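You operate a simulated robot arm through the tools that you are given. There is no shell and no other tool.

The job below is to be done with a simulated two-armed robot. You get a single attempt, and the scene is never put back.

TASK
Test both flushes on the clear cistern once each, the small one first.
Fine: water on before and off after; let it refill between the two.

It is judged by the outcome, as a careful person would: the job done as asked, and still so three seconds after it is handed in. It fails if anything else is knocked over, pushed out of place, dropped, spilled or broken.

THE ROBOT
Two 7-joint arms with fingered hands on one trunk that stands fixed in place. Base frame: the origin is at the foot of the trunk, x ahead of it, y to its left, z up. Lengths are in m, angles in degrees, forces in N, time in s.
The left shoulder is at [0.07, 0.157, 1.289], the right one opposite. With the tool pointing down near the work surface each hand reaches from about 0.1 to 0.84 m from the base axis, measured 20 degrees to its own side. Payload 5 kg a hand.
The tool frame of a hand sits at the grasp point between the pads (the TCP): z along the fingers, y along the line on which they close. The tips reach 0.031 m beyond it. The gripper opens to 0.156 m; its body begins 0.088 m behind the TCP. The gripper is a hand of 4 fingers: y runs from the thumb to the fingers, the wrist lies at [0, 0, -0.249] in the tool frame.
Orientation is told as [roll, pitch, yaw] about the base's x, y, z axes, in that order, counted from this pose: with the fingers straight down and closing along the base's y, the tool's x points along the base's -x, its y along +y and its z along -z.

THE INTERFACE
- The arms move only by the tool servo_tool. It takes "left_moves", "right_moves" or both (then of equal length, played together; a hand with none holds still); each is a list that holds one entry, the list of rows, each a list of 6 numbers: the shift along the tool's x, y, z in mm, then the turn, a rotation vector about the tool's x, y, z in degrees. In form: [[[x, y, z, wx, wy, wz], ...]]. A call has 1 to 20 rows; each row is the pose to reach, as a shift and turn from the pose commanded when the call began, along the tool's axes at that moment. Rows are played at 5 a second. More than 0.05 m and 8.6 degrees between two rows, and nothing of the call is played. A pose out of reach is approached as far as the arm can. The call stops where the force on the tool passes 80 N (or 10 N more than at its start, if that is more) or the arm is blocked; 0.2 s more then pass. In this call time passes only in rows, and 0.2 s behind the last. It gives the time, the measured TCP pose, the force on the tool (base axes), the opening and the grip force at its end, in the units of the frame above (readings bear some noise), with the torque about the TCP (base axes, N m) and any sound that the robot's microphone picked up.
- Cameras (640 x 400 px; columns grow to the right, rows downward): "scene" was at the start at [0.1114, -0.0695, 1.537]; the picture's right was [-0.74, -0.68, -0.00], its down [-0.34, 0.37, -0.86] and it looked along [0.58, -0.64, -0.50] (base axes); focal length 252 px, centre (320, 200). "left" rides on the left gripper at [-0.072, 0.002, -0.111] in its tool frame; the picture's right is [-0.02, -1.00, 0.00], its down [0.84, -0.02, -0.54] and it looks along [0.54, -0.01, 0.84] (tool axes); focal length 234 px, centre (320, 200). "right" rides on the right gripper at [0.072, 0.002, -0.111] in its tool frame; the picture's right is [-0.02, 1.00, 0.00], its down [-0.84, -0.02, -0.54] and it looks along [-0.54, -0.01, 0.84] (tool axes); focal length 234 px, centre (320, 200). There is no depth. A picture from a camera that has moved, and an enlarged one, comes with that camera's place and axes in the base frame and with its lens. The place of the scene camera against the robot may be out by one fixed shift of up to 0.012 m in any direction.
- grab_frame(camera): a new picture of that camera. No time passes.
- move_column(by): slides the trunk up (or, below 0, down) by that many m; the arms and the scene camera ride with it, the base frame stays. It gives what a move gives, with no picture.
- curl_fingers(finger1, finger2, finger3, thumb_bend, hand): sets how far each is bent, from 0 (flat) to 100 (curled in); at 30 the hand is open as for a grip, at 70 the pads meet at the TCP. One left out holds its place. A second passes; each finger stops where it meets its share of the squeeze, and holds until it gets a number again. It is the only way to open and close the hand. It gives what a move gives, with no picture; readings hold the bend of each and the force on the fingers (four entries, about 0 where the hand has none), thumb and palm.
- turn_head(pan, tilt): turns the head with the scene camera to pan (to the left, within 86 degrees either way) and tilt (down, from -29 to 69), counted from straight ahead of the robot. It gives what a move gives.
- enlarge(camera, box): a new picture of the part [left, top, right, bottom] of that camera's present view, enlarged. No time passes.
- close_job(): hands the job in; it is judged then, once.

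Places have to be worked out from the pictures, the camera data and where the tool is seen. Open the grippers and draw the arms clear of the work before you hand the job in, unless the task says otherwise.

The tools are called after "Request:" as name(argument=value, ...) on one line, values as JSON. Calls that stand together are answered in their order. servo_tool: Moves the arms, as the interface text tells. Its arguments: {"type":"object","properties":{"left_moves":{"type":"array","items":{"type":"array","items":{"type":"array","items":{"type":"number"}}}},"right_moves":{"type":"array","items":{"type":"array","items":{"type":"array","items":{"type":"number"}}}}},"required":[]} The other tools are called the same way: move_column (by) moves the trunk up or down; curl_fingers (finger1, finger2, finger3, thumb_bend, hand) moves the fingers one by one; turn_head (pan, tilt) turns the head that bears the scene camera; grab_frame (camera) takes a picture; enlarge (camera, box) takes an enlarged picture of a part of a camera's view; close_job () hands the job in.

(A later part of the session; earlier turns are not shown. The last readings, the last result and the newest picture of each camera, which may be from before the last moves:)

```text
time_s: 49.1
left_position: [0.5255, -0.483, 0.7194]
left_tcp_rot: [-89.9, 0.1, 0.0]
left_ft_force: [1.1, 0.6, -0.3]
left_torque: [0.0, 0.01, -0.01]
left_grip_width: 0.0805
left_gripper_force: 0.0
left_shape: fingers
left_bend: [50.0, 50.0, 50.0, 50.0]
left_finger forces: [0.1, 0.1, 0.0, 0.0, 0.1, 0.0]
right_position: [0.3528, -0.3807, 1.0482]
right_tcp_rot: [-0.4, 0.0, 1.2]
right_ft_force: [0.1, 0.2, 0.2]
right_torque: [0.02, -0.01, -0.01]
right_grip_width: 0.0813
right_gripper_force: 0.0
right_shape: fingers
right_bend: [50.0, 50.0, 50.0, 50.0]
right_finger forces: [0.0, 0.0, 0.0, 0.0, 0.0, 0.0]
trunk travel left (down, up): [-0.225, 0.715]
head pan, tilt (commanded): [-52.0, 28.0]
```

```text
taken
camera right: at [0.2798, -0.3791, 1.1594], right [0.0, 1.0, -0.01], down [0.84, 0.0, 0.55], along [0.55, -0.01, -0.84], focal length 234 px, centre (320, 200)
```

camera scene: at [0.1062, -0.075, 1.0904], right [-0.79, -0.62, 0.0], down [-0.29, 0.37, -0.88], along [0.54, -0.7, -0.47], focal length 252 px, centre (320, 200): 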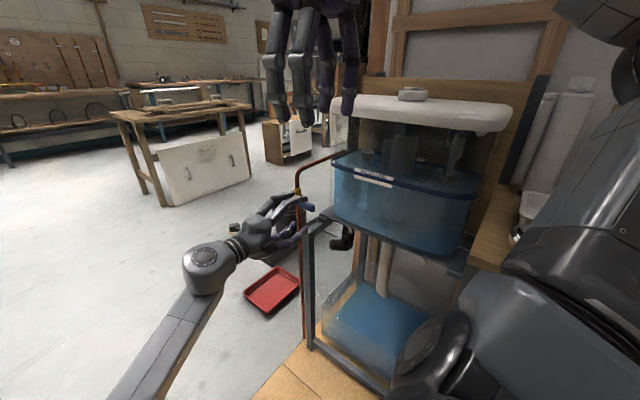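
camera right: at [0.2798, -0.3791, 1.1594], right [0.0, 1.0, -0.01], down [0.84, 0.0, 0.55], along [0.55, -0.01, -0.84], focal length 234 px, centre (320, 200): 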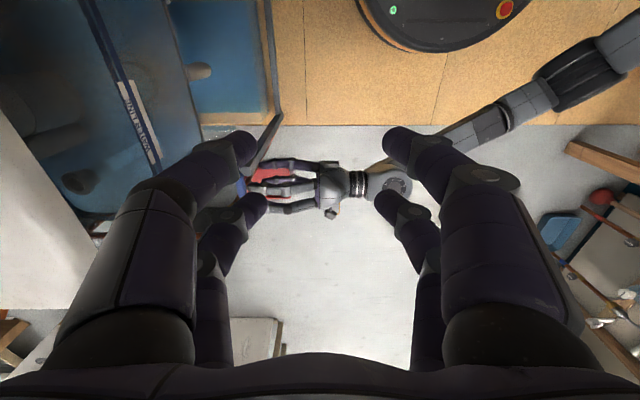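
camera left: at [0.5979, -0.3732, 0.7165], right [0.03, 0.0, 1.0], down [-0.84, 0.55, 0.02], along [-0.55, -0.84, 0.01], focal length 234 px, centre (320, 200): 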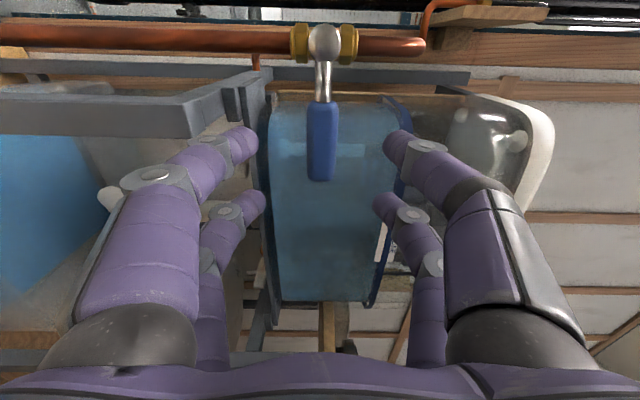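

Tracking is exact now and the lever is centred between the digits. I advance the last 65 mm so the grip straddles the blue handle, and check.

Request:
servo_tool(left_moves=[[[-4, 0, 25, 0, 0, 0], [-8, 0, 50, 0, 0, 0], [-8, 0, 65, 0, 0, 0]]])

Request:
grab_frame(camera="left")

Request:
enlarge(camera="scene", box=[230, 150, 390, 290])

```text
time_s: 50.1
left_position: [0.5681, -0.5238, 0.6941]
left_tcp_rot: [-88.0, -0.1, 2.3]
left_ft_force: [0.9, 0.6, 0.6]
left_torque: [-0.02, 0.01, 0.0]
left_grip_width: 0.0809
left_gripper_force: 0.0
left_shape: fingers
left_bend: [50.0, 50.0, 50.0, 50.0]
left_finger forces: [0.1, 0.0, 0.0, 0.0, 0.1, 0.0]
right_position: [0.3531, -0.3793, 1.0478]
right_tcp_rot: [-0.3, 0.0, 1.2]
right_ft_force: [1.1, 0.1, 0.1]
right_torque: [-0.03, 0.01, -0.01]
right_grip_width: 0.0811
right_gripper_force: 0.1
right_shape: fingers
right_bend: [50.0, 50.0, 50.0, 50.0]
right_finger forces: [0.1, 0.0, 0.1, 0.0, 0.0, 0.1]
trunk travel left (down, up): [-0.225, 0.715]
head pan, tilt (commanded): [-52.0, 28.0]
stopped in row 3 (left hand): the arm was blocked; the commanded pose is now the measured one
```

```text
taken
camera left: at [0.6356, -0.4092, 0.6962], right [0.02, -0.03, 1.0], down [-0.86, 0.51, 0.04], along [-0.51, -0.86, -0.02], focal length 234 px, centre (320, 200)
```

left: 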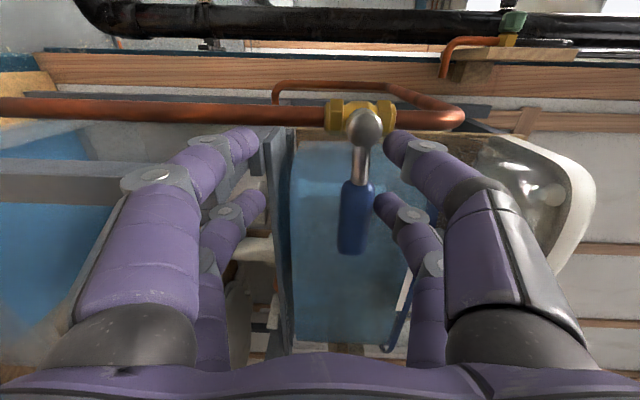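

```text
2.86 times, centred on (310, 220) of scene
camera zoom: at [0.1066, -0.0744, 1.0904], right [-0.79, -0.62, 0.0], down [-0.29, 0.37, -0.88], along [0.54, -0.7, -0.47], focal length 721 px, centre (349, 143)
```

zoom: 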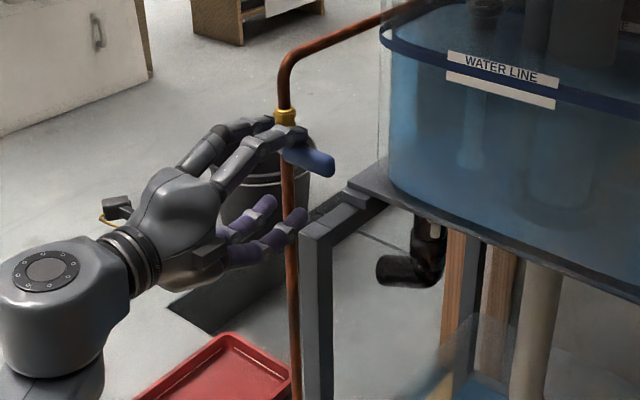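

Again "blocked" with no force at the tool, so some other link of the left arm is touching something, likely my own torso. I look down with the head to see the left upper arm.

Request:
turn_head(pan=10, tilt=60)

Request:
grab_frame(camera="scene")

Request:
grab_frame(camera="right")

```text
time_s: 51.4
left_position: [0.5673, -0.5234, 0.6927]
left_tcp_rot: [-88.0, 0.0, 2.2]
left_ft_force: [0.0, -0.1, -0.2]
left_torque: [-0.01, 0.02, 0.01]
left_grip_width: 0.0807
left_gripper_force: 0.0
left_shape: fingers
left_bend: [50.0, 50.0, 50.0, 50.0]
left_finger forces: [0.0, 0.1, 0.3, 0.0, 0.0, 0.0]
right_position: [0.3527, -0.381, 1.0488]
right_tcp_rot: [-0.3, 0.0, 1.3]
right_ft_force: [-0.2, 0.2, 0.4]
right_torque: [-0.03, 0.01, -0.02]
right_grip_width: 0.0813
right_gripper_force: 0.1
right_shape: fingers
right_bend: [50.0, 50.0, 50.0, 50.0]
right_finger forces: [0.0, 0.0, 0.0, 0.1, 0.1, 0.0]
trunk travel left (down, up): [-0.225, 0.715]
head pan, tilt (commanded): [10.0, 60.0]
```

```text
taken
camera scene: at [0.1158, 0.0087, 1.0452], right [0.17, -0.98, 0.0], down [-0.85, -0.15, -0.5], along [0.49, 0.09, -0.87], focal length 252 px, centre (320, 200)
```

scene: 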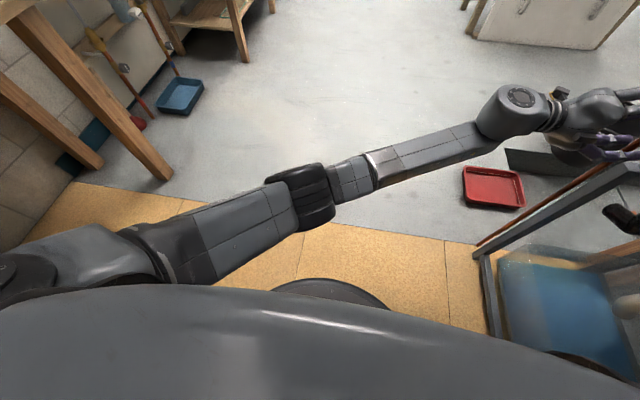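

```text
taken
camera right: at [0.2799, -0.3789, 1.1595], right [0.0, 1.0, -0.01], down [0.84, 0.0, 0.55], along [0.55, -0.01, -0.84], focal length 234 px, centre (320, 200)
```

right: 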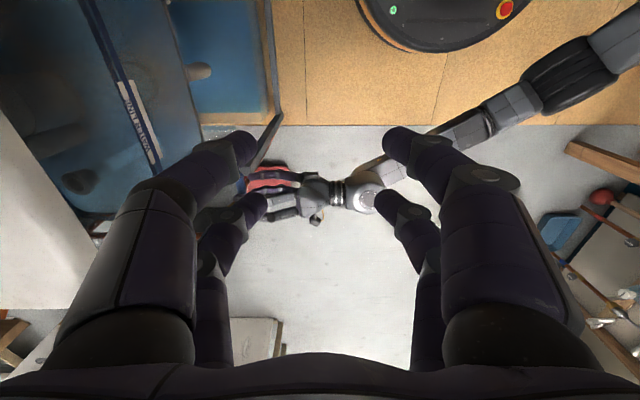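

The left arm is at the limit of crossing my chest there (its solution jumps), so I won't force it beside the pipe. I withdraw the left hand straight back out, and will instead use the right hand pointing diagonally forward, which is well inside its range.

Request:
servo_tool(left_moves=[[[0, 0, -25, 0, 0, 0], [0, 0, -60, 0, 0, 0], [0, 0, -100, 0, 0, 0], [0, 0, -140, 0, 0, 0], [0, 0, -180, 0, 0, 0], [10, 0, -220, 0, 0, 0], [20, 0, -260, 0, 0, 0], [30, 0, -300, 0, 0, 0]]])

Request:
turn_head(pan=-52, tilt=28)

Request:
grab_frame(camera="scene")

```text
time_s: 53.2
left_position: [0.5224, -0.2276, 0.7037]
left_tcp_rot: [-88.2, 0.0, 2.0]
left_ft_force: [0.2, -0.1, 0.1]
left_torque: [0.01, 0.0, 0.01]
left_grip_width: 0.0805
left_gripper_force: 0.0
left_shape: fingers
left_bend: [50.0, 50.0, 50.0, 50.0]
left_finger forces: [0.1, 0.0, 0.0, 0.0, 0.0, 0.1]
right_position: [0.3529, -0.3793, 1.0473]
right_tcp_rot: [-0.4, 0.0, 1.2]
right_ft_force: [0.1, 0.5, -0.2]
right_torque: [0.0, -0.01, 0.01]
right_grip_width: 0.0813
right_gripper_force: 0.1
right_shape: fingers
right_bend: [50.0, 50.0, 50.0, 50.0]
right_finger forces: [0.1, 0.0, 0.0, 0.1, 0.1, 0.0]
trunk travel left (down, up): [-0.225, 0.715]
head pan, tilt (commanded): [10.0, 60.0]
```

```text
time_s: 54.5
left_position: [0.5231, -0.2282, 0.7033]
left_tcp_rot: [-88.2, -0.1, 2.0]
left_ft_force: [0.4, -0.3, 0.4]
left_torque: [-0.01, -0.02, -0.02]
left_grip_width: 0.0806
left_gripper_force: 0.0
left_shape: fingers
left_bend: [50.0, 50.0, 50.0, 50.0]
left_finger forces: [0.0, 0.0, 0.0, 0.1, 0.1, 0.1]
right_position: [0.352, -0.3799, 1.0477]
right_tcp_rot: [-0.3, 0.0, 1.2]
right_ft_force: [-0.5, 0.5, 0.3]
right_torque: [0.03, -0.01, -0.03]
right_grip_width: 0.0812
right_gripper_force: 0.1
right_shape: fingers
right_bend: [50.0, 50.0, 50.0, 50.0]
right_finger forces: [0.0, 0.0, 0.0, 0.1, 0.0, 0.1]
trunk travel left (down, up): [-0.225, 0.715]
head pan, tilt (commanded): [-52.0, 28.0]
```

```text
taken
camera scene: at [0.1063, -0.0745, 1.0904], right [-0.79, -0.62, 0.0], down [-0.29, 0.37, -0.88], along [0.54, -0.7, -0.47], focal length 252 px, centre (320, 200)
```

scene: 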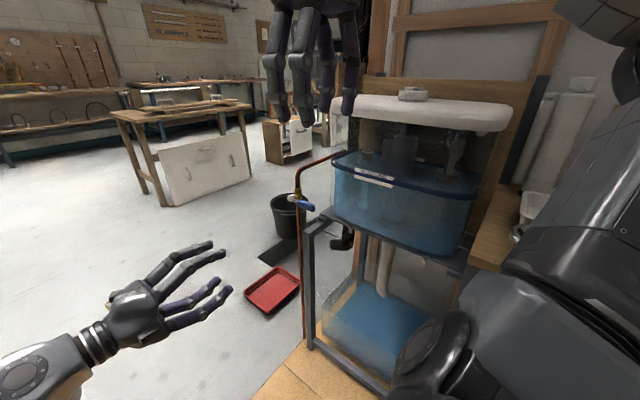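

The lever is untouched. I raise the trunk 0.25 m, and place the left hand back near y = -0.08 as a camera post watching the valve.

Request:
move_column(by=0.25)

Request:
servo_tool(left_moves=[[[0, 0, -40, 0, 0, 0], [0, 20, -80, 0, 0, 0], [0, 60, -110, 0, 0, 0], [0, 100, -130, 0, 0, 0], [-5, 140, -150, 0, 0, 0], [-10, 170, -150, 0, 0, 0]]])

Request:
grab_frame(camera="left")

Request:
grab_frame(camera="scene")

```text
time_s: 57.1
left_position: [0.5221, -0.2282, 0.9527]
left_tcp_rot: [-88.2, 0.0, 2.0]
left_ft_force: [-0.2, -0.2, -0.3]
left_torque: [-0.02, 0.0, -0.03]
left_grip_width: 0.0807
left_gripper_force: 0.1
left_shape: fingers
left_bend: [50.0, 50.0, 50.0, 50.0]
left_finger forces: [0.0, 0.1, 0.0, 0.0, 0.0, 0.1]
right_position: [0.3526, -0.38, 1.2977]
right_tcp_rot: [-0.2, -0.1, 1.2]
right_ft_force: [0.1, 0.9, -0.5]
right_torque: [0.0, 0.02, 0.0]
right_grip_width: 0.0811
right_gripper_force: 0.1
right_shape: fingers
right_bend: [50.0, 50.0, 50.0, 50.0]
right_finger forces: [0.1, 0.0, 0.0, 0.0, 0.1, 0.1]
trunk travel left (down, up): [-0.475, 0.465]
head pan, tilt (commanded): [-52.0, 28.0]
```

```text
time_s: 58.5
left_position: [0.5284, -0.0716, 0.7849]
left_tcp_rot: [-88.2, -0.1, 2.0]
left_ft_force: [0.2, 0.2, -0.5]
left_torque: [0.0, 0.03, 0.02]
left_grip_width: 0.0806
left_gripper_force: 0.2
left_shape: fingers
left_bend: [50.0, 50.0, 50.0, 50.0]
left_finger forces: [0.1, 0.0, 0.1, 0.0, 0.1, 0.0]
right_position: [0.3532, -0.3803, 1.2966]
right_tcp_rot: [-0.2, -0.1, 1.2]
right_ft_force: [0.2, 0.1, -0.7]
right_torque: [0.01, 0.0, 0.0]
right_grip_width: 0.0812
right_gripper_force: 0.1
right_shape: fingers
right_bend: [50.0, 50.0, 50.0, 50.0]
right_finger forces: [0.0, 0.1, 0.0, 0.1, 0.0, 0.1]
trunk travel left (down, up): [-0.475, 0.465]
head pan, tilt (commanded): [-52.0, 28.0]
```

```text
taken
camera left: at [0.5954, 0.0414, 0.7875], right [0.02, -0.03, 1.0], down [-0.86, 0.51, 0.04], along [-0.52, -0.86, -0.01], focal length 234 px, centre (320, 200)
```

left: 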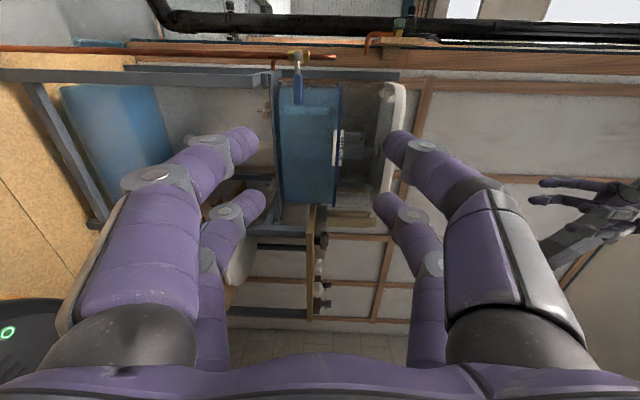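

```text
taken
camera scene: at [0.1066, -0.0749, 1.3405], right [-0.79, -0.62, 0.0], down [-0.29, 0.37, -0.88], along [0.54, -0.7, -0.47], focal length 252 px, centre (320, 200)
```

scene: 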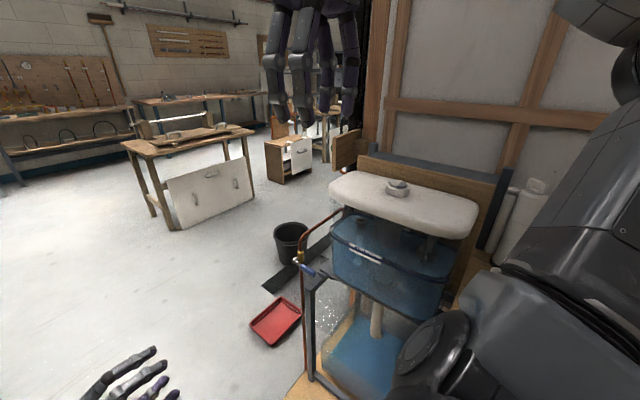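

The left camera has the lever in view. Now I close the right hand into a pusher tip and swing it to point diagonally forward-right and down, stopping short at about (0.47, -0.47, 0.90).

Request:
curl_fingers(hand="right", finger1=70, finger2=70, finger3=70, thumb_bend=70)

Request:
servo_tool(right_moves=[[[-10, -7, 33, 1.96, -4.73, 3.39], [-20, -15, 66, 3.92, -9.46, 6.78], [-29, -22, 99, 5.88, -14.2, 10.2], [-39, -30, 132, 7.83, -18.9, 13.6], [-49, -37, 165, 9.8, -23.6, 17], [-58, -45, 198, 11.75, -28.4, 20.35], [-68, -52, 231, 13.7, -33.1, 23.7], [-78, -60, 264, 15.7, -37.8, 27.1], [-88, -67, 297, 17.6, -42.6, 30.5], [-97, -75, 330, 19.6, -47.3, 33.9], [-107, -82, 363, 21.5, -52, 37.3], [-117, -90, 397, 23.5, -56.75, 40.7]]])

Request:
grab_frame(camera="scene")

Request:
grab_frame(camera="left")

Request:
grab_frame(camera="right")

```text
time_s: 59.5
left_position: [0.5274, -0.0711, 0.7858]
left_tcp_rot: [-88.1, 0.0, 2.0]
left_ft_force: [-0.2, 0.4, 0.6]
left_torque: [-0.01, 0.01, 0.02]
left_grip_width: 0.0807
left_gripper_force: 0.0
left_shape: fingers
left_bend: [50.0, 50.0, 50.0, 50.0]
left_finger forces: [0.1, 0.1, 0.0, 0.1, 0.0, 0.0]
right_position: [0.3527, -0.3801, 1.297]
right_tcp_rot: [-0.4, 0.0, 1.2]
right_ft_force: [-0.6, 0.2, 0.1]
right_torque: [-0.01, 0.02, 0.02]
right_grip_width: 0.0047
right_gripper_force: 0.0
right_shape: fingers
right_bend: [70.0, 70.0, 70.0, 70.0]
right_finger forces: [0.1, 0.0, 0.1, 0.0, 0.1, 0.0]
trunk travel left (down, up): [-0.475, 0.465]
head pan, tilt (commanded): [-52.0, 28.0]
```

```text
time_s: 62.3
left_position: [0.5257, -0.0725, 0.7879]
left_tcp_rot: [-88.1, -0.2, 2.1]
left_ft_force: [-0.1, -0.1, -0.1]
left_torque: [0.05, -0.03, 0.04]
left_grip_width: 0.0809
left_gripper_force: 0.1
left_shape: fingers
left_bend: [50.0, 50.0, 50.0, 50.0]
left_finger forces: [0.1, 0.0, 0.0, 0.1, 0.1, 0.1]
right_position: [0.4639, -0.494, 0.873]
right_tcp_rot: [-16.7, -56.7, -29.3]
right_ft_force: [-0.2, -0.5, 0.0]
right_torque: [0.02, 0.03, 0.05]
right_grip_width: 0.0042
right_gripper_force: 0.0
right_shape: fingers
right_bend: [70.0, 70.0, 70.0, 70.0]
right_finger forces: [0.0, 0.0, 0.1, 0.0, 0.1, 0.0]
right hand out of reach, approached as far as the arm can: row 10, 11, 12
trunk travel left (down, up): [-0.475, 0.465]
head pan, tilt (commanded): [-52.0, 28.0]
stopped in row 12 (right hand): the arm was blocked; the commanded pose is now the measured one
```

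```text
taken
camera scene: at [0.1043, -0.0761, 1.3407], right [-0.79, -0.62, 0.0], down [-0.29, 0.37, -0.88], along [0.54, -0.7, -0.47], focal length 252 px, centre (320, 200)
```

scene: 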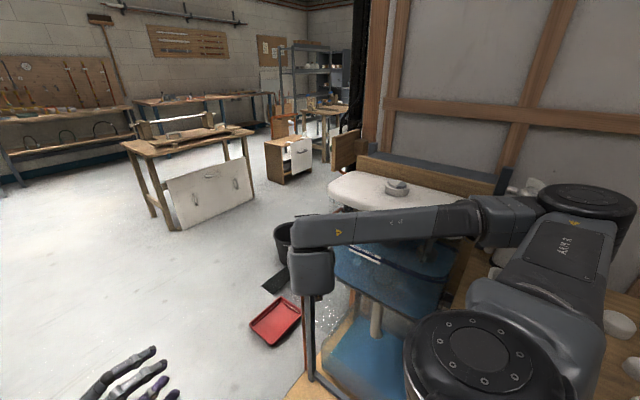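

```text
taken
camera left: at [0.5942, 0.0407, 0.7888], right [0.02, -0.03, 1.0], down [-0.86, 0.51, 0.04], along [-0.51, -0.86, -0.02], focal length 234 px, centre (320, 200)
```

left: 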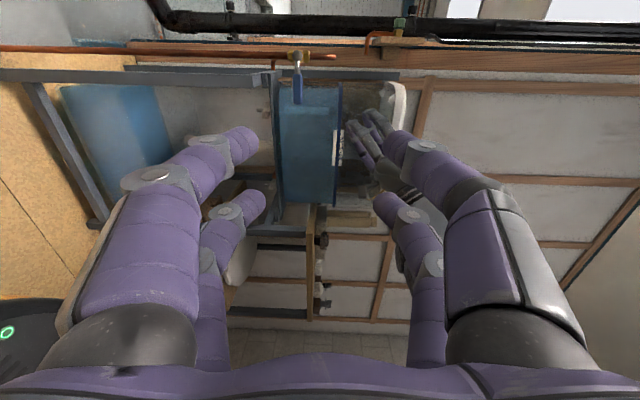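

```text
taken
camera right: at [0.3693, -0.4008, 0.8714], right [0.69, 0.71, -0.14], down [0.08, 0.11, 0.99], along [0.72, -0.69, 0.02], focal length 234 px, centre (320, 200)
```

right: 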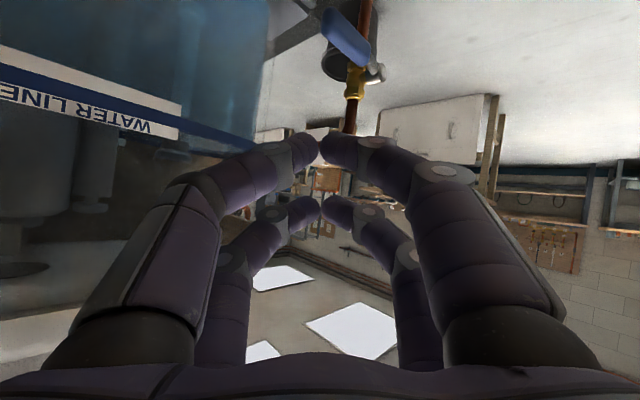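

The right hand is now pointing diagonally at the valve from (0.464, -0.494, 0.873) with everything clear; it neared a joint limit but is close to the wanted pose. I take a small step forward and down to see whether the arm follows from here.

Request:
servo_tool(right_moves=[[[22, 6, 39, 0, 0, 0], [44, 11, 78, 0, 0, 0]]])

Request:
grab_frame(camera="right")

Request:
grab_frame(camera="scene")

```text
time_s: 62.9
left_position: [0.5288, -0.0717, 0.7868]
left_tcp_rot: [-88.1, 0.1, 2.0]
left_ft_force: [0.0, 0.2, 0.5]
left_torque: [0.01, 0.03, -0.01]
left_grip_width: 0.0808
left_gripper_force: 0.1
left_shape: fingers
left_bend: [50.0, 50.0, 50.0, 50.0]
left_finger forces: [0.1, 0.0, 0.0, 0.0, 0.0, 0.0]
right_position: [0.4969, -0.5213, 0.7932]
right_tcp_rot: [-16.9, -56.7, -29.1]
right_ft_force: [0.0, 0.0, -0.3]
right_torque: [-0.01, -0.03, 0.01]
right_grip_width: 0.0043
right_gripper_force: 0.1
right_shape: fingers
right_bend: [70.0, 70.0, 70.0, 70.0]
right_finger forces: [0.0, 0.0, 0.0, 0.1, 0.0, 0.0]
trunk travel left (down, up): [-0.475, 0.465]
head pan, tilt (commanded): [-52.0, 28.0]
```

```text
taken
camera right: at [0.401, -0.4298, 0.7922], right [0.69, 0.71, -0.14], down [0.09, 0.11, 0.99], along [0.72, -0.69, 0.02], focal length 234 px, centre (320, 200)
```

right: 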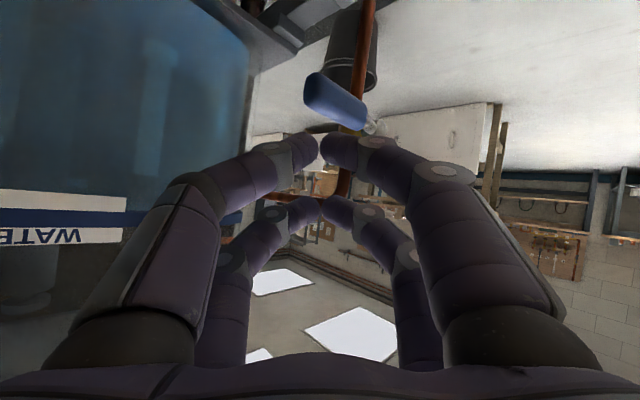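

```text
taken
camera scene: at [0.107, -0.0747, 1.3405], right [-0.79, -0.62, 0.0], down [-0.29, 0.37, -0.88], along [0.54, -0.7, -0.47], focal length 252 px, centre (320, 200)
```

scene: 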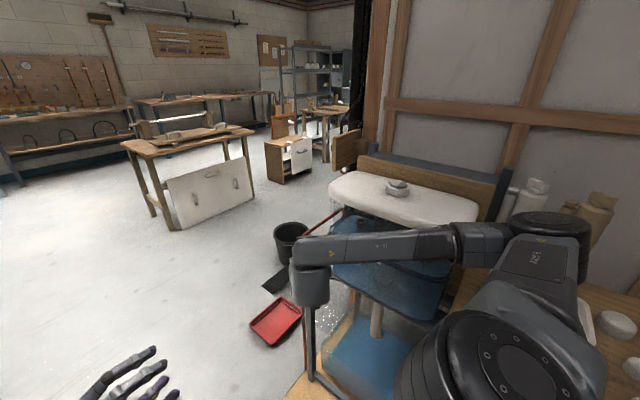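

The arm follows exactly here. I move the fist's tip to just above the outer end of the blue handle (about 10 mm clearance).

Request:
servo_tool(right_moves=[[[-3, -2, 22, 0, 0, 0], [-6, -5, 45, 0, 0, 0]]])

Request:
grab_frame(camera="right")

Request:
enlarge(camera="left", box=[230, 20, 430, 180])

```text
time_s: 63.5
left_position: [0.5281, -0.0713, 0.7871]
left_tcp_rot: [-88.1, 0.1, 2.0]
left_ft_force: [0.5, -0.3, -0.2]
left_torque: [-0.02, -0.03, -0.01]
left_grip_width: 0.0809
left_gripper_force: 0.1
left_shape: fingers
left_bend: [50.0, 50.0, 50.0, 50.0]
left_finger forces: [0.0, 0.0, 0.1, 0.1, 0.0, 0.0]
right_position: [0.5202, -0.5558, 0.7747]
right_tcp_rot: [-16.8, -56.5, -29.0]
right_ft_force: [0.3, 0.0, 0.5]
right_torque: [0.0, 0.05, 0.0]
right_grip_width: 0.0042
right_gripper_force: 0.1
right_shape: fingers
right_bend: [70.0, 70.0, 70.0, 70.0]
right_finger forces: [0.0, 0.0, 0.0, 0.0, 0.0, 0.0]
trunk travel left (down, up): [-0.475, 0.465]
head pan, tilt (commanded): [-52.0, 28.0]
```

```text
taken
camera right: at [0.4244, -0.4635, 0.774], right [0.69, 0.71, -0.14], down [0.09, 0.11, 0.99], along [0.72, -0.69, 0.01], focal length 234 px, centre (320, 200)
```

right: 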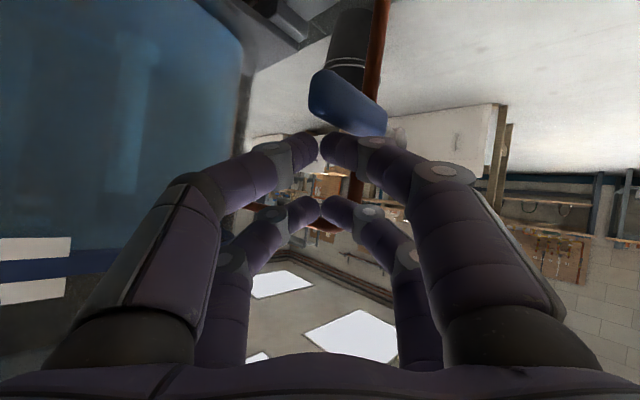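

```text
2.50 times, centred on (330, 100) of left
camera zoom: at [0.5956, 0.0416, 0.7876], right [0.03, -0.03, 1.0], down [-0.86, 0.51, 0.04], along [-0.51, -0.86, -0.01], focal length 585 px, centre (295, 450)
```

zoom: 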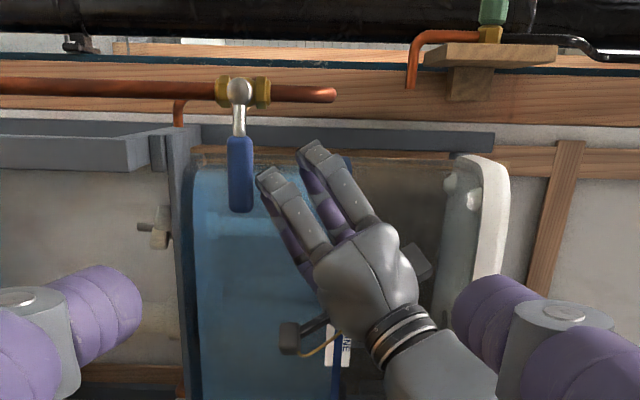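

The lower fingertip is about 1 cm above the handle's outer end. I press down slowly, 14 mm in small rows, and read the force.

Request:
servo_tool(right_moves=[[[3.3, 0.6, 2.1, 0, 0, 0], [6.7, 1.3, 4.2, 0, 0, 0], [10, 1.9, 6.3, 0, 0, 0], [11.7, 2.2, 7.4, 0, 0, 0]]])

Request:
enlarge(camera="left", box=[230, 20, 430, 180])

```text
time_s: 64.5
left_position: [0.5265, -0.0705, 0.7866]
left_tcp_rot: [-88.3, -0.1, 2.1]
left_ft_force: [0.1, 0.5, 0.1]
left_torque: [0.0, -0.01, 0.02]
left_grip_width: 0.0809
left_gripper_force: 0.1
left_shape: fingers
left_bend: [50.0, 50.0, 50.0, 50.0]
left_finger forces: [0.0, 0.1, 0.0, 0.0, 0.0, 0.0]
right_position: [0.5232, -0.555, 0.7713]
right_tcp_rot: [-16.7, -56.4, -29.1]
right_ft_force: [4.8, 3.5, 22.8]
right_torque: [0.06, -0.4, 0.05]
right_grip_width: 0.0028
right_gripper_force: 11.4
right_shape: fingers
right_bend: [71.0, 70.0, 70.0, 70.0]
right_finger forces: [22.6, 0.1, 0.0, 0.0, 0.1, 0.0]
right hand out of reach, approached as far as the arm can: row 3, 4
trunk travel left (down, up): [-0.475, 0.465]
head pan, tilt (commanded): [-52.0, 28.0]
```

```text
2.50 times, centred on (330, 100) of left
camera zoom: at [0.5947, 0.0434, 0.7885], right [0.02, -0.03, 1.0], down [-0.86, 0.51, 0.04], along [-0.51, -0.86, -0.01], focal length 585 px, centre (295, 450)
```

zoom: 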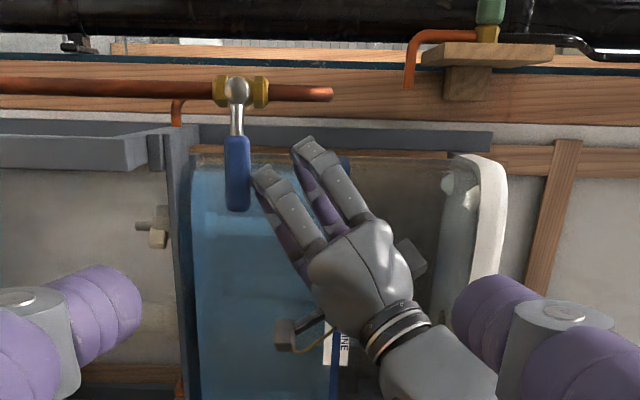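

Finger1 met the handle with ~23 N and the lever did not budge, so downward seems to be the stop side; I'll try upward instead. I back off up and out, then lower the trunk 0.15 m so I can get under the handle.

Request:
servo_tool(right_moves=[[[-8, -1.5, -10, 0, 0, 0], [-12, -2, -40, 0, 0, 0], [-12, -2, -80, 0, 0, 0], [-12, -2, -110, 0, 0, 0]]])

Request:
move_column(by=-0.15)

Request:
grab_frame(camera="right")

Request:
grab_frame(camera="scene")

Request:
grab_frame(camera="left")

```text
time_s: 65.5
left_position: [0.5282, -0.0705, 0.7858]
left_tcp_rot: [-88.2, 0.0, 2.0]
left_ft_force: [0.0, 0.0, -0.3]
left_torque: [-0.04, -0.02, 0.0]
left_grip_width: 0.0806
left_gripper_force: 0.0
left_shape: fingers
left_bend: [50.0, 50.0, 50.0, 50.0]
left_finger forces: [0.0, 0.0, 0.0, 0.1, 0.0, 0.0]
right_position: [0.4638, -0.4904, 0.8351]
right_tcp_rot: [-16.9, -56.6, -29.0]
right_ft_force: [0.8, -0.5, -0.3]
right_torque: [0.01, 0.06, 0.0]
right_grip_width: 0.0042
right_gripper_force: 0.0
right_shape: fingers
right_bend: [70.0, 70.0, 70.0, 70.0]
right_finger forces: [0.0, 0.0, 0.0, 0.1, 0.0, 0.0]
trunk travel left (down, up): [-0.475, 0.465]
head pan, tilt (commanded): [-52.0, 28.0]
```

```text
time_s: 67.2
left_position: [0.5279, -0.0717, 0.6372]
left_tcp_rot: [-88.2, 0.0, 2.0]
left_ft_force: [-0.1, -0.2, -0.6]
left_torque: [-0.03, -0.01, 0.02]
left_grip_width: 0.0808
left_gripper_force: 0.1
left_shape: fingers
left_bend: [50.0, 50.0, 50.0, 50.0]
left_finger forces: [0.0, 0.1, 0.0, 0.0, 0.1, 0.0]
right_position: [0.464, -0.4918, 0.6836]
right_tcp_rot: [-16.9, -56.7, -29.1]
right_ft_force: [0.1, 0.2, 0.0]
right_torque: [-0.01, 0.03, -0.03]
right_grip_width: 0.0041
right_gripper_force: 0.0
right_shape: fingers
right_bend: [70.0, 70.0, 70.0, 70.0]
right_finger forces: [0.0, 0.0, 0.0, 0.0, 0.0, 0.1]
trunk travel left (down, up): [-0.325, 0.615]
head pan, tilt (commanded): [-52.0, 28.0]
```

```text
taken
camera right: at [0.3692, -0.3986, 0.6838], right [0.69, 0.71, -0.14], down [0.09, 0.11, 0.99], along [0.72, -0.69, 0.01], focal length 234 px, centre (320, 200)
```

right: 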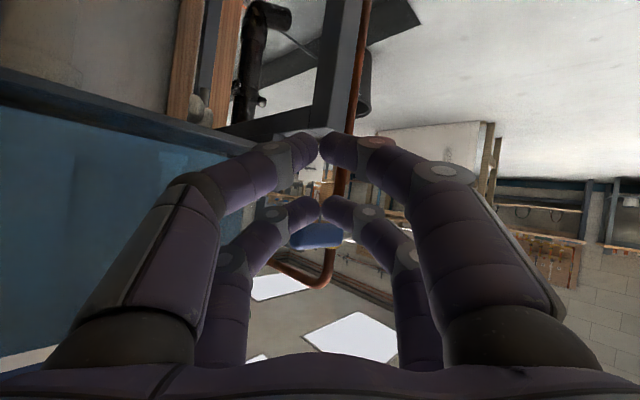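

```text
taken
camera scene: at [0.1061, -0.0745, 1.1905], right [-0.79, -0.62, 0.0], down [-0.29, 0.37, -0.88], along [0.54, -0.7, -0.47], focal length 252 px, centre (320, 200)
```

scene: 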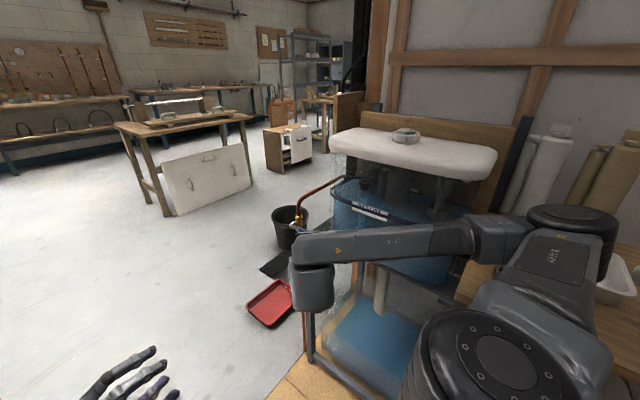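

```text
taken
camera left: at [0.5955, 0.0417, 0.6378], right [0.02, -0.03, 1.0], down [-0.86, 0.51, 0.04], along [-0.51, -0.86, -0.01], focal length 234 px, centre (320, 200)
```

left: 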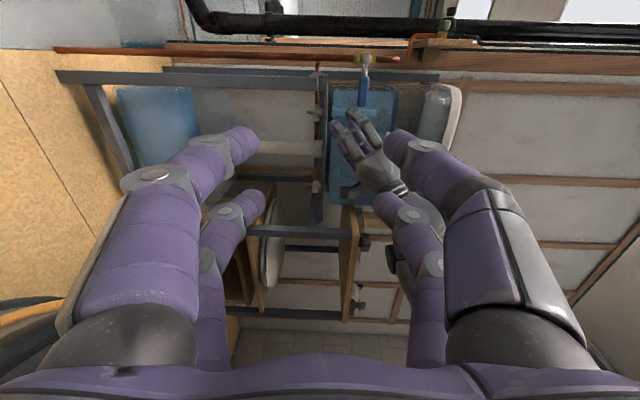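

All clear. I go lower and then forward so the fist tip ends below the handle's outer end.

Request:
servo_tool(right_moves=[[[19, 4, 12, 0, 0, 0], [38, 7, 24, 0, 0, 0], [20, 1, 53, 0, 0, 0], [3, -5, 82, 0, 0, 0]]])

Request:
grab_frame(camera="right")

Request:
enlarge(camera="left", box=[280, 30, 480, 200])

Request:
enlarge(camera="scene", box=[250, 180, 370, 320])

```text
time_s: 68.2
left_position: [0.5283, -0.0716, 0.6357]
left_tcp_rot: [-88.1, 0.0, 2.0]
left_ft_force: [0.3, -0.8, -0.3]
left_torque: [-0.01, -0.02, 0.01]
left_grip_width: 0.0806
left_gripper_force: 0.2
left_shape: fingers
left_bend: [50.0, 50.0, 50.0, 50.0]
left_finger forces: [0.0, 0.0, 0.1, 0.0, 0.1, 0.0]
right_position: [0.5065, -0.5459, 0.6368]
right_tcp_rot: [-16.9, -56.5, -29.2]
right_ft_force: [0.1, -0.6, 0.5]
right_torque: [0.01, -0.02, -0.02]
right_grip_width: 0.0038
right_gripper_force: 0.1
right_shape: fingers
right_bend: [70.0, 70.0, 70.0, 70.0]
right_finger forces: [0.0, 0.0, 0.1, 0.0, 0.0, 0.1]
right hand out of reach, approached as far as the arm can: row 2
trunk travel left (down, up): [-0.325, 0.615]
head pan, tilt (commanded): [-52.0, 28.0]
```

```text
taken
camera right: at [0.4105, -0.4535, 0.6375], right [0.69, 0.71, -0.14], down [0.09, 0.11, 0.99], along [0.72, -0.69, 0.01], focal length 234 px, centre (320, 200)
```

right: 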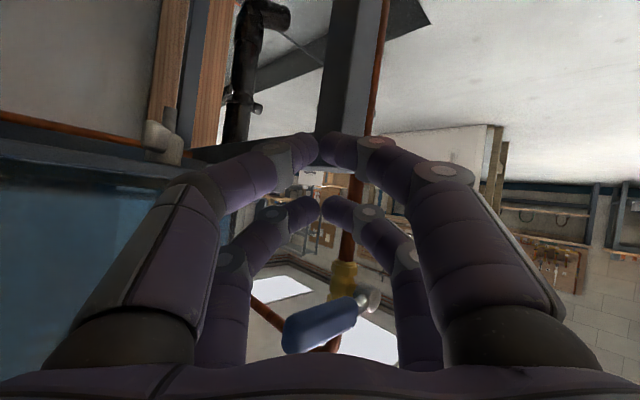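

```text
2.35 times, centred on (380, 115) of left
camera zoom: at [0.5957, 0.0415, 0.6375], right [0.03, -0.03, 1.0], down [-0.86, 0.51, 0.04], along [-0.51, -0.86, -0.01], focal length 551 px, centre (179, 400)
```

zoom: 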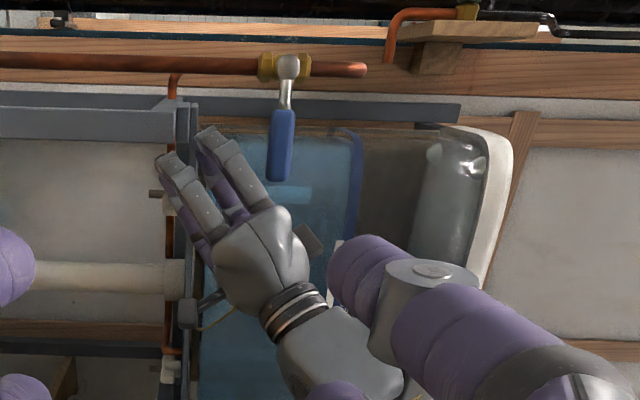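

```text
2.86 times, centred on (310, 250) of scene
camera zoom: at [0.1065, -0.0747, 1.1904], right [-0.79, -0.62, 0.0], down [-0.29, 0.37, -0.88], along [0.54, -0.7, -0.47], focal length 721 px, centre (349, 57)
```

zoom: 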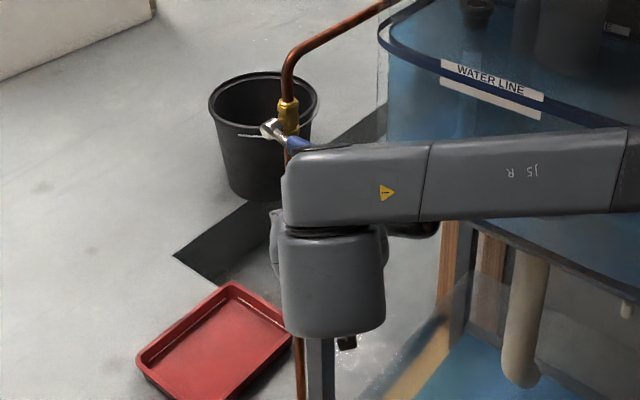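

The fist is below the handle with a small gap. I lift slowly by 20 mm and watch the force.

Request:
servo_tool(right_moves=[[[-4.2, -0.8, -2.6, 0, 0, 0], [-8.4, -1.6, -5.3, 0, 0, 0], [-12.5, -2.4, -7.9, 0, 0, 0], [-16.7, -3.2, -10.5, 0, 0, 0]]])

Request:
enlarge(camera="left", box=[280, 30, 480, 200])

Request:
grab_frame(camera="right")

```text
time_s: 69.2
left_position: [0.5284, -0.0711, 0.637]
left_tcp_rot: [-88.1, 0.0, 2.0]
left_ft_force: [0.3, 0.1, 0.6]
left_torque: [0.0, 0.0, -0.03]
left_grip_width: 0.0806
left_gripper_force: 0.0
left_shape: fingers
left_bend: [50.0, 50.0, 50.0, 50.0]
left_finger forces: [0.1, 0.0, 0.0, 0.0, 0.0, 0.0]
right_position: [0.5063, -0.5452, 0.6587]
right_tcp_rot: [-16.7, -56.6, -29.1]
right_ft_force: [-0.1, 0.6, 0.2]
right_torque: [0.02, 0.01, -0.01]
right_grip_width: 0.0042
right_gripper_force: 0.0
right_shape: fingers
right_bend: [70.0, 70.0, 70.0, 70.0]
right_finger forces: [0.0, 0.1, 0.0, 0.0, 0.1, 0.0]
trunk travel left (down, up): [-0.325, 0.615]
head pan, tilt (commanded): [-52.0, 28.0]
```

```text
2.35 times, centred on (380, 115) of left
camera zoom: at [0.5955, 0.0416, 0.6376], right [0.02, -0.03, 1.0], down [-0.86, 0.51, 0.04], along [-0.51, -0.86, -0.01], focal length 551 px, centre (179, 400)
```

zoom: 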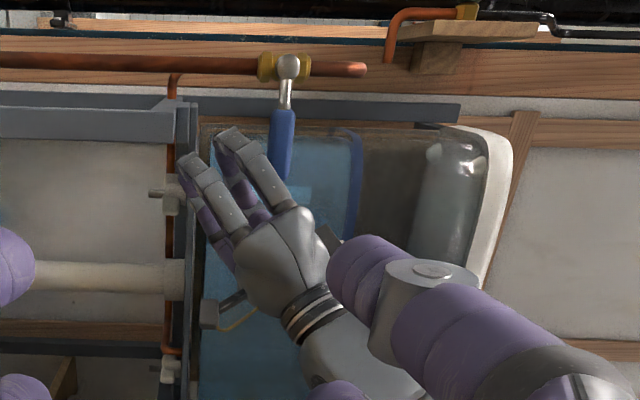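

```text
taken
camera right: at [0.4103, -0.4539, 0.6578], right [0.69, 0.71, -0.14], down [0.09, 0.11, 0.99], along [0.72, -0.69, 0.01], focal length 234 px, centre (320, 200)
```

right: 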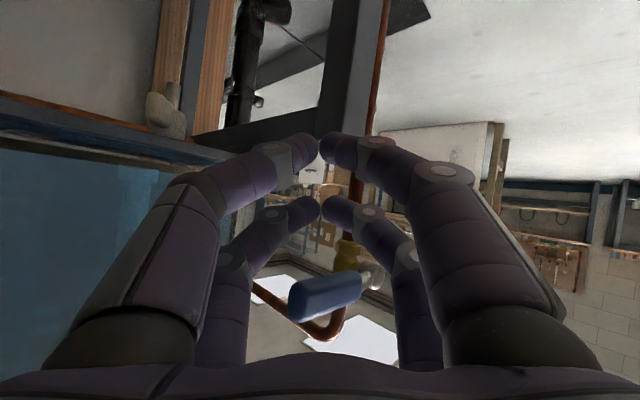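

No contact yet; there's still ~30 mm of gap, and I want the tips a little further under the handle. I move 12 mm further in and lift 25 mm.

Request:
servo_tool(right_moves=[[[-8, 2.4, 11.8, 0, 0, 0], [-12.2, 1.6, 9.2, 0, 0, 0], [-16.4, 0.8, 6.5, 0, 0, 0], [-20.5, 0, 3.9, 0, 0, 0], [-24.7, -0.8, 1.3, 0, 0, 0], [-28.9, -1.6, -1.3, 0, 0, 0]]])

Request:
enlarge(camera="left", box=[280, 30, 480, 200])

Request:
grab_frame(camera="right")

```text
time_s: 70.7
left_position: [0.5281, -0.0713, 0.6359]
left_tcp_rot: [-88.1, 0.0, 1.9]
left_ft_force: [0.7, 0.0, 0.1]
left_torque: [0.0, -0.02, 0.0]
left_grip_width: 0.0806
left_gripper_force: 0.0
left_shape: fingers
left_bend: [50.0, 50.0, 50.0, 50.0]
left_finger forces: [0.0, 0.0, 0.1, 0.1, 0.0, 0.0]
right_position: [0.5183, -0.5542, 0.6839]
right_tcp_rot: [-16.8, -56.6, -29.1]
right_ft_force: [-0.6, 0.2, -0.5]
right_torque: [0.0, -0.01, 0.04]
right_grip_width: 0.0042
right_gripper_force: 0.0
right_shape: fingers
right_bend: [70.0, 70.0, 70.0, 70.0]
right_finger forces: [0.1, 0.0, 0.1, 0.0, 0.0, 0.0]
trunk travel left (down, up): [-0.325, 0.615]
head pan, tilt (commanded): [-52.0, 28.0]
```

```text
2.35 times, centred on (380, 115) of left
camera zoom: at [0.5955, 0.0416, 0.6376], right [0.03, -0.03, 1.0], down [-0.86, 0.51, 0.04], along [-0.51, -0.86, -0.01], focal length 551 px, centre (179, 400)
```

zoom: 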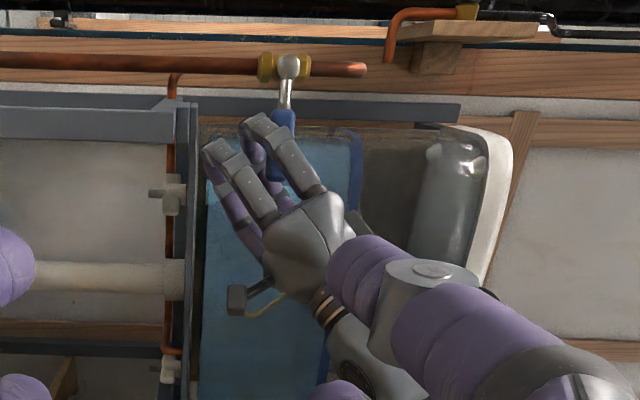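

```text
taken
camera right: at [0.4221, -0.4614, 0.6831], right [0.69, 0.71, -0.14], down [0.09, 0.11, 0.99], along [0.72, -0.69, 0.01], focal length 234 px, centre (320, 200)
```

right: 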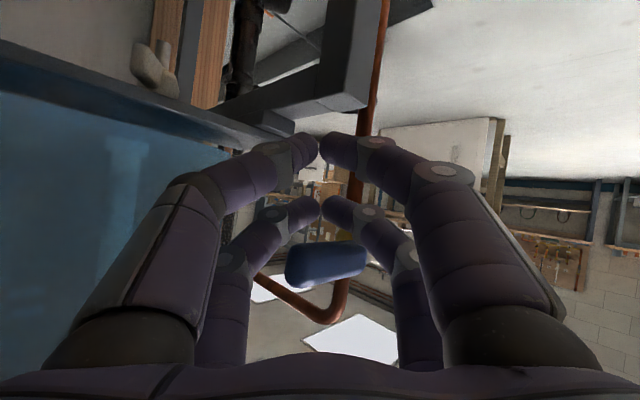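

Still about 12 mm of gap under the handle, no force. I keep lifting, 25 mm in 5 mm rows.

Request:
servo_tool(right_moves=[[[-4.2, -0.8, -2.6, 0, 0, 0], [-8.4, -1.6, -5.3, 0, 0, 0], [-12.5, -2.4, -7.9, 0, 0, 0], [-16.7, -3.2, -10.5, 0, 0, 0], [-20.9, -4, -13.2, 0, 0, 0]]])

Request:
enlarge(camera="left", box=[280, 30, 480, 200])

Request:
grab_frame(camera="right")

```text
time_s: 71.8
left_position: [0.527, -0.0708, 0.6366]
left_tcp_rot: [-88.1, 0.0, 2.0]
left_ft_force: [-0.5, -0.2, 0.0]
left_torque: [0.0, 0.02, 0.04]
left_grip_width: 0.0809
left_gripper_force: 0.0
left_shape: fingers
left_bend: [50.0, 50.0, 50.0, 50.0]
left_finger forces: [0.0, 0.0, 0.0, 0.0, 0.0, 0.0]
right_position: [0.5185, -0.554, 0.7093]
right_tcp_rot: [-16.9, -56.7, -29.0]
right_ft_force: [-0.3, -0.3, -2.0]
right_torque: [0.0, 0.02, -0.06]
right_grip_width: 0.004
right_gripper_force: 0.6
right_shape: fingers
right_bend: [70.0, 70.0, 70.0, 70.0]
right_finger forces: [0.1, 1.2, 0.0, 0.0, 0.0, 0.0]
trunk travel left (down, up): [-0.325, 0.615]
head pan, tilt (commanded): [-52.0, 28.0]
```

```text
2.35 times, centred on (380, 115) of left
camera zoom: at [0.5955, 0.0416, 0.6376], right [0.03, -0.03, 1.0], down [-0.86, 0.51, 0.04], along [-0.51, -0.86, -0.01], focal length 551 px, centre (179, 400)
```

zoom: 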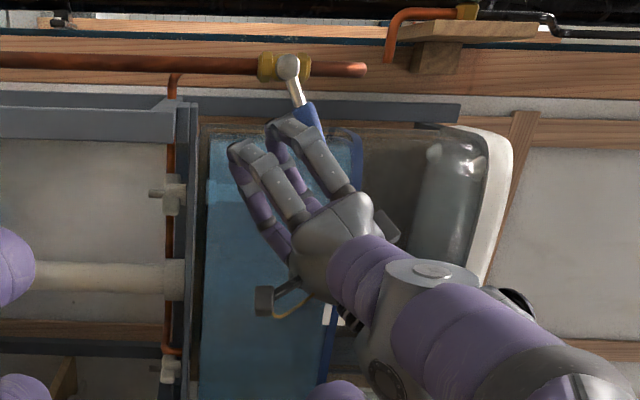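

```text
taken
camera right: at [0.4227, -0.4616, 0.7086], right [0.69, 0.71, -0.14], down [0.09, 0.11, 0.99], along [0.72, -0.69, 0.01], focal length 234 px, centre (320, 200)
```

right: 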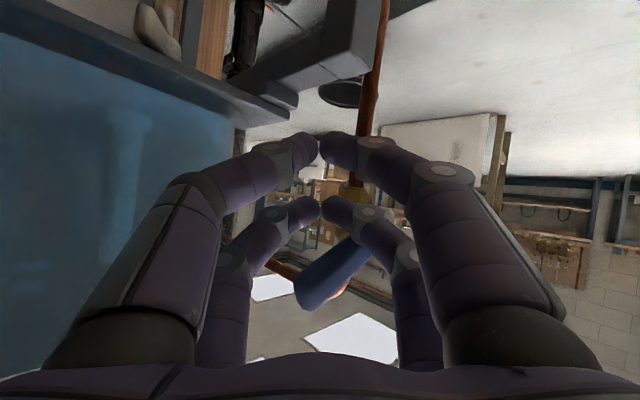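

The lever turns upward easily with only ~2 N — it's already lifted about 20°. I follow the arc up and toward the pipe, checking part way.

Request:
servo_tool(right_moves=[[[-4.7, -0.1, -2.1, 0, 0, 0], [-9.1, -0.6, -4.4, 0, 0, 0], [-14.6, -0.8, -7, 0, 0, 0], [-19.5, -0.6, -8.8, 0, 0, 0], [-25.7, 0.1, -10.6, 0, 0, 0], [-32.1, 1.2, -12.1, 0, 0, 0], [-38.8, 2.7, -13.3, 0, 0, 0], [-46.2, 5.1, -13.6, 0, 0, 0]]])

Request:
enlarge(camera="left", box=[280, 30, 480, 200])

Request:
grab_frame(camera="right")

```text
time_s: 73.7
left_position: [0.5281, -0.0712, 0.6352]
left_tcp_rot: [-88.1, 0.0, 2.0]
left_ft_force: [0.0, -0.8, 0.1]
left_torque: [0.01, 0.01, 0.01]
left_grip_width: 0.0807
left_gripper_force: 0.0
left_shape: fingers
left_bend: [50.0, 50.0, 50.0, 50.0]
left_finger forces: [0.1, 0.1, 0.0, 0.1, 0.0, 0.0]
right_position: [0.5363, -0.5538, 0.7535]
right_tcp_rot: [-16.9, -56.5, -29.2]
right_ft_force: [-0.3, 0.1, -0.1]
right_torque: [0.0, 0.04, -0.02]
right_grip_width: 0.004
right_gripper_force: 0.2
right_shape: fingers
right_bend: [70.0, 70.0, 70.0, 70.0]
right_finger forces: [0.1, 0.3, 0.1, 0.1, 0.0, 0.1]
trunk travel left (down, up): [-0.325, 0.615]
head pan, tilt (commanded): [-52.0, 28.0]
```

```text
2.35 times, centred on (380, 115) of left
camera zoom: at [0.5955, 0.0416, 0.6376], right [0.02, -0.03, 1.0], down [-0.86, 0.51, 0.04], along [-0.51, -0.86, -0.01], focal length 551 px, centre (179, 400)
```

zoom: 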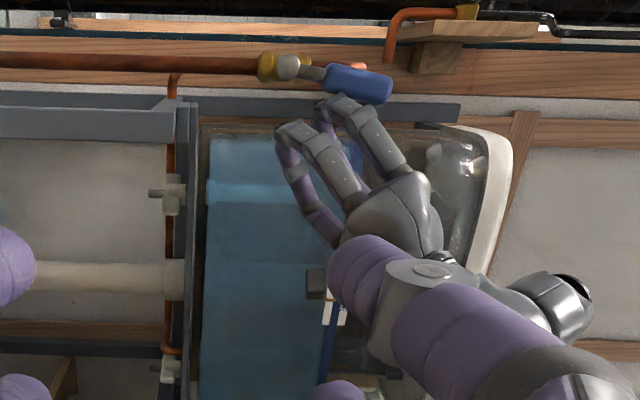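

```text
taken
camera right: at [0.4404, -0.4624, 0.754], right [0.69, 0.71, -0.14], down [0.09, 0.11, 0.99], along [0.72, -0.69, 0.01], focal length 234 px, centre (320, 200)
```

right: 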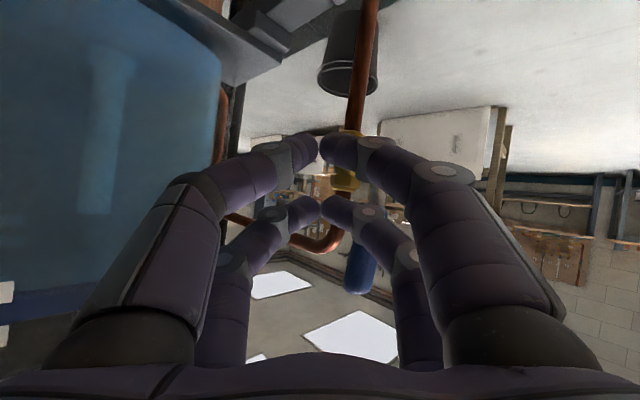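

The lever is at about 77° now with almost no force. I push the last bit in +x until it meets its stop.

Request:
servo_tool(right_moves=[[[-4.1, 3.1, 1.7, 0, 0, 0], [-8.1, 6.2, 3.5, 0, 0, 0], [-11.4, 9.4, 5.7, 0, 0, 0], [-14.1, 11.9, 7.4, 0, 0, 0]]])

Request:
enlarge(camera="left", box=[280, 30, 480, 200])

```text
time_s: 74.7
left_position: [0.5267, -0.0719, 0.6367]
left_tcp_rot: [-88.2, -0.1, 1.9]
left_ft_force: [-0.2, -0.2, -0.5]
left_torque: [0.02, 0.0, -0.02]
left_grip_width: 0.0807
left_gripper_force: 0.1
left_shape: fingers
left_bend: [50.0, 50.0, 50.0, 50.0]
left_finger forces: [0.0, 0.0, 0.0, 0.0, 0.0, 0.1]
right_position: [0.5519, -0.5539, 0.7594]
right_tcp_rot: [-16.9, -56.4, -29.2]
right_ft_force: [-23.6, 6.2, -5.7]
right_torque: [-0.12, -0.11, 0.37]
right_grip_width: 0.004
right_gripper_force: 12.3
right_shape: fingers
right_bend: [70.0, 72.0, 67.0, 70.0]
right_finger forces: [0.1, 23.9, 0.0, 0.1, 0.0, 0.1]
trunk travel left (down, up): [-0.325, 0.615]
head pan, tilt (commanded): [-52.0, 28.0]
```

```text
2.35 times, centred on (380, 115) of left
camera zoom: at [0.5947, 0.0416, 0.6386], right [0.02, -0.03, 1.0], down [-0.86, 0.51, 0.04], along [-0.51, -0.86, -0.02], focal length 551 px, centre (179, 400)
```

zoom: 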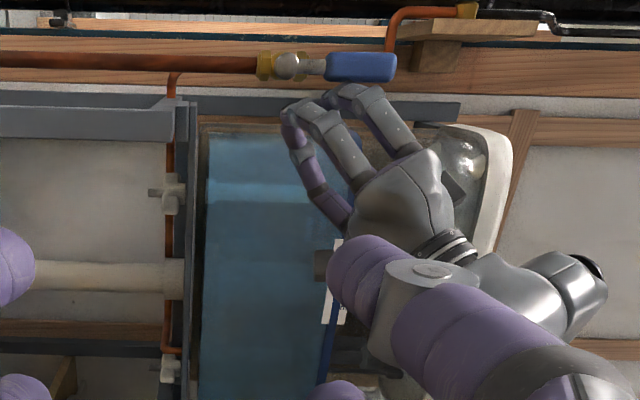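

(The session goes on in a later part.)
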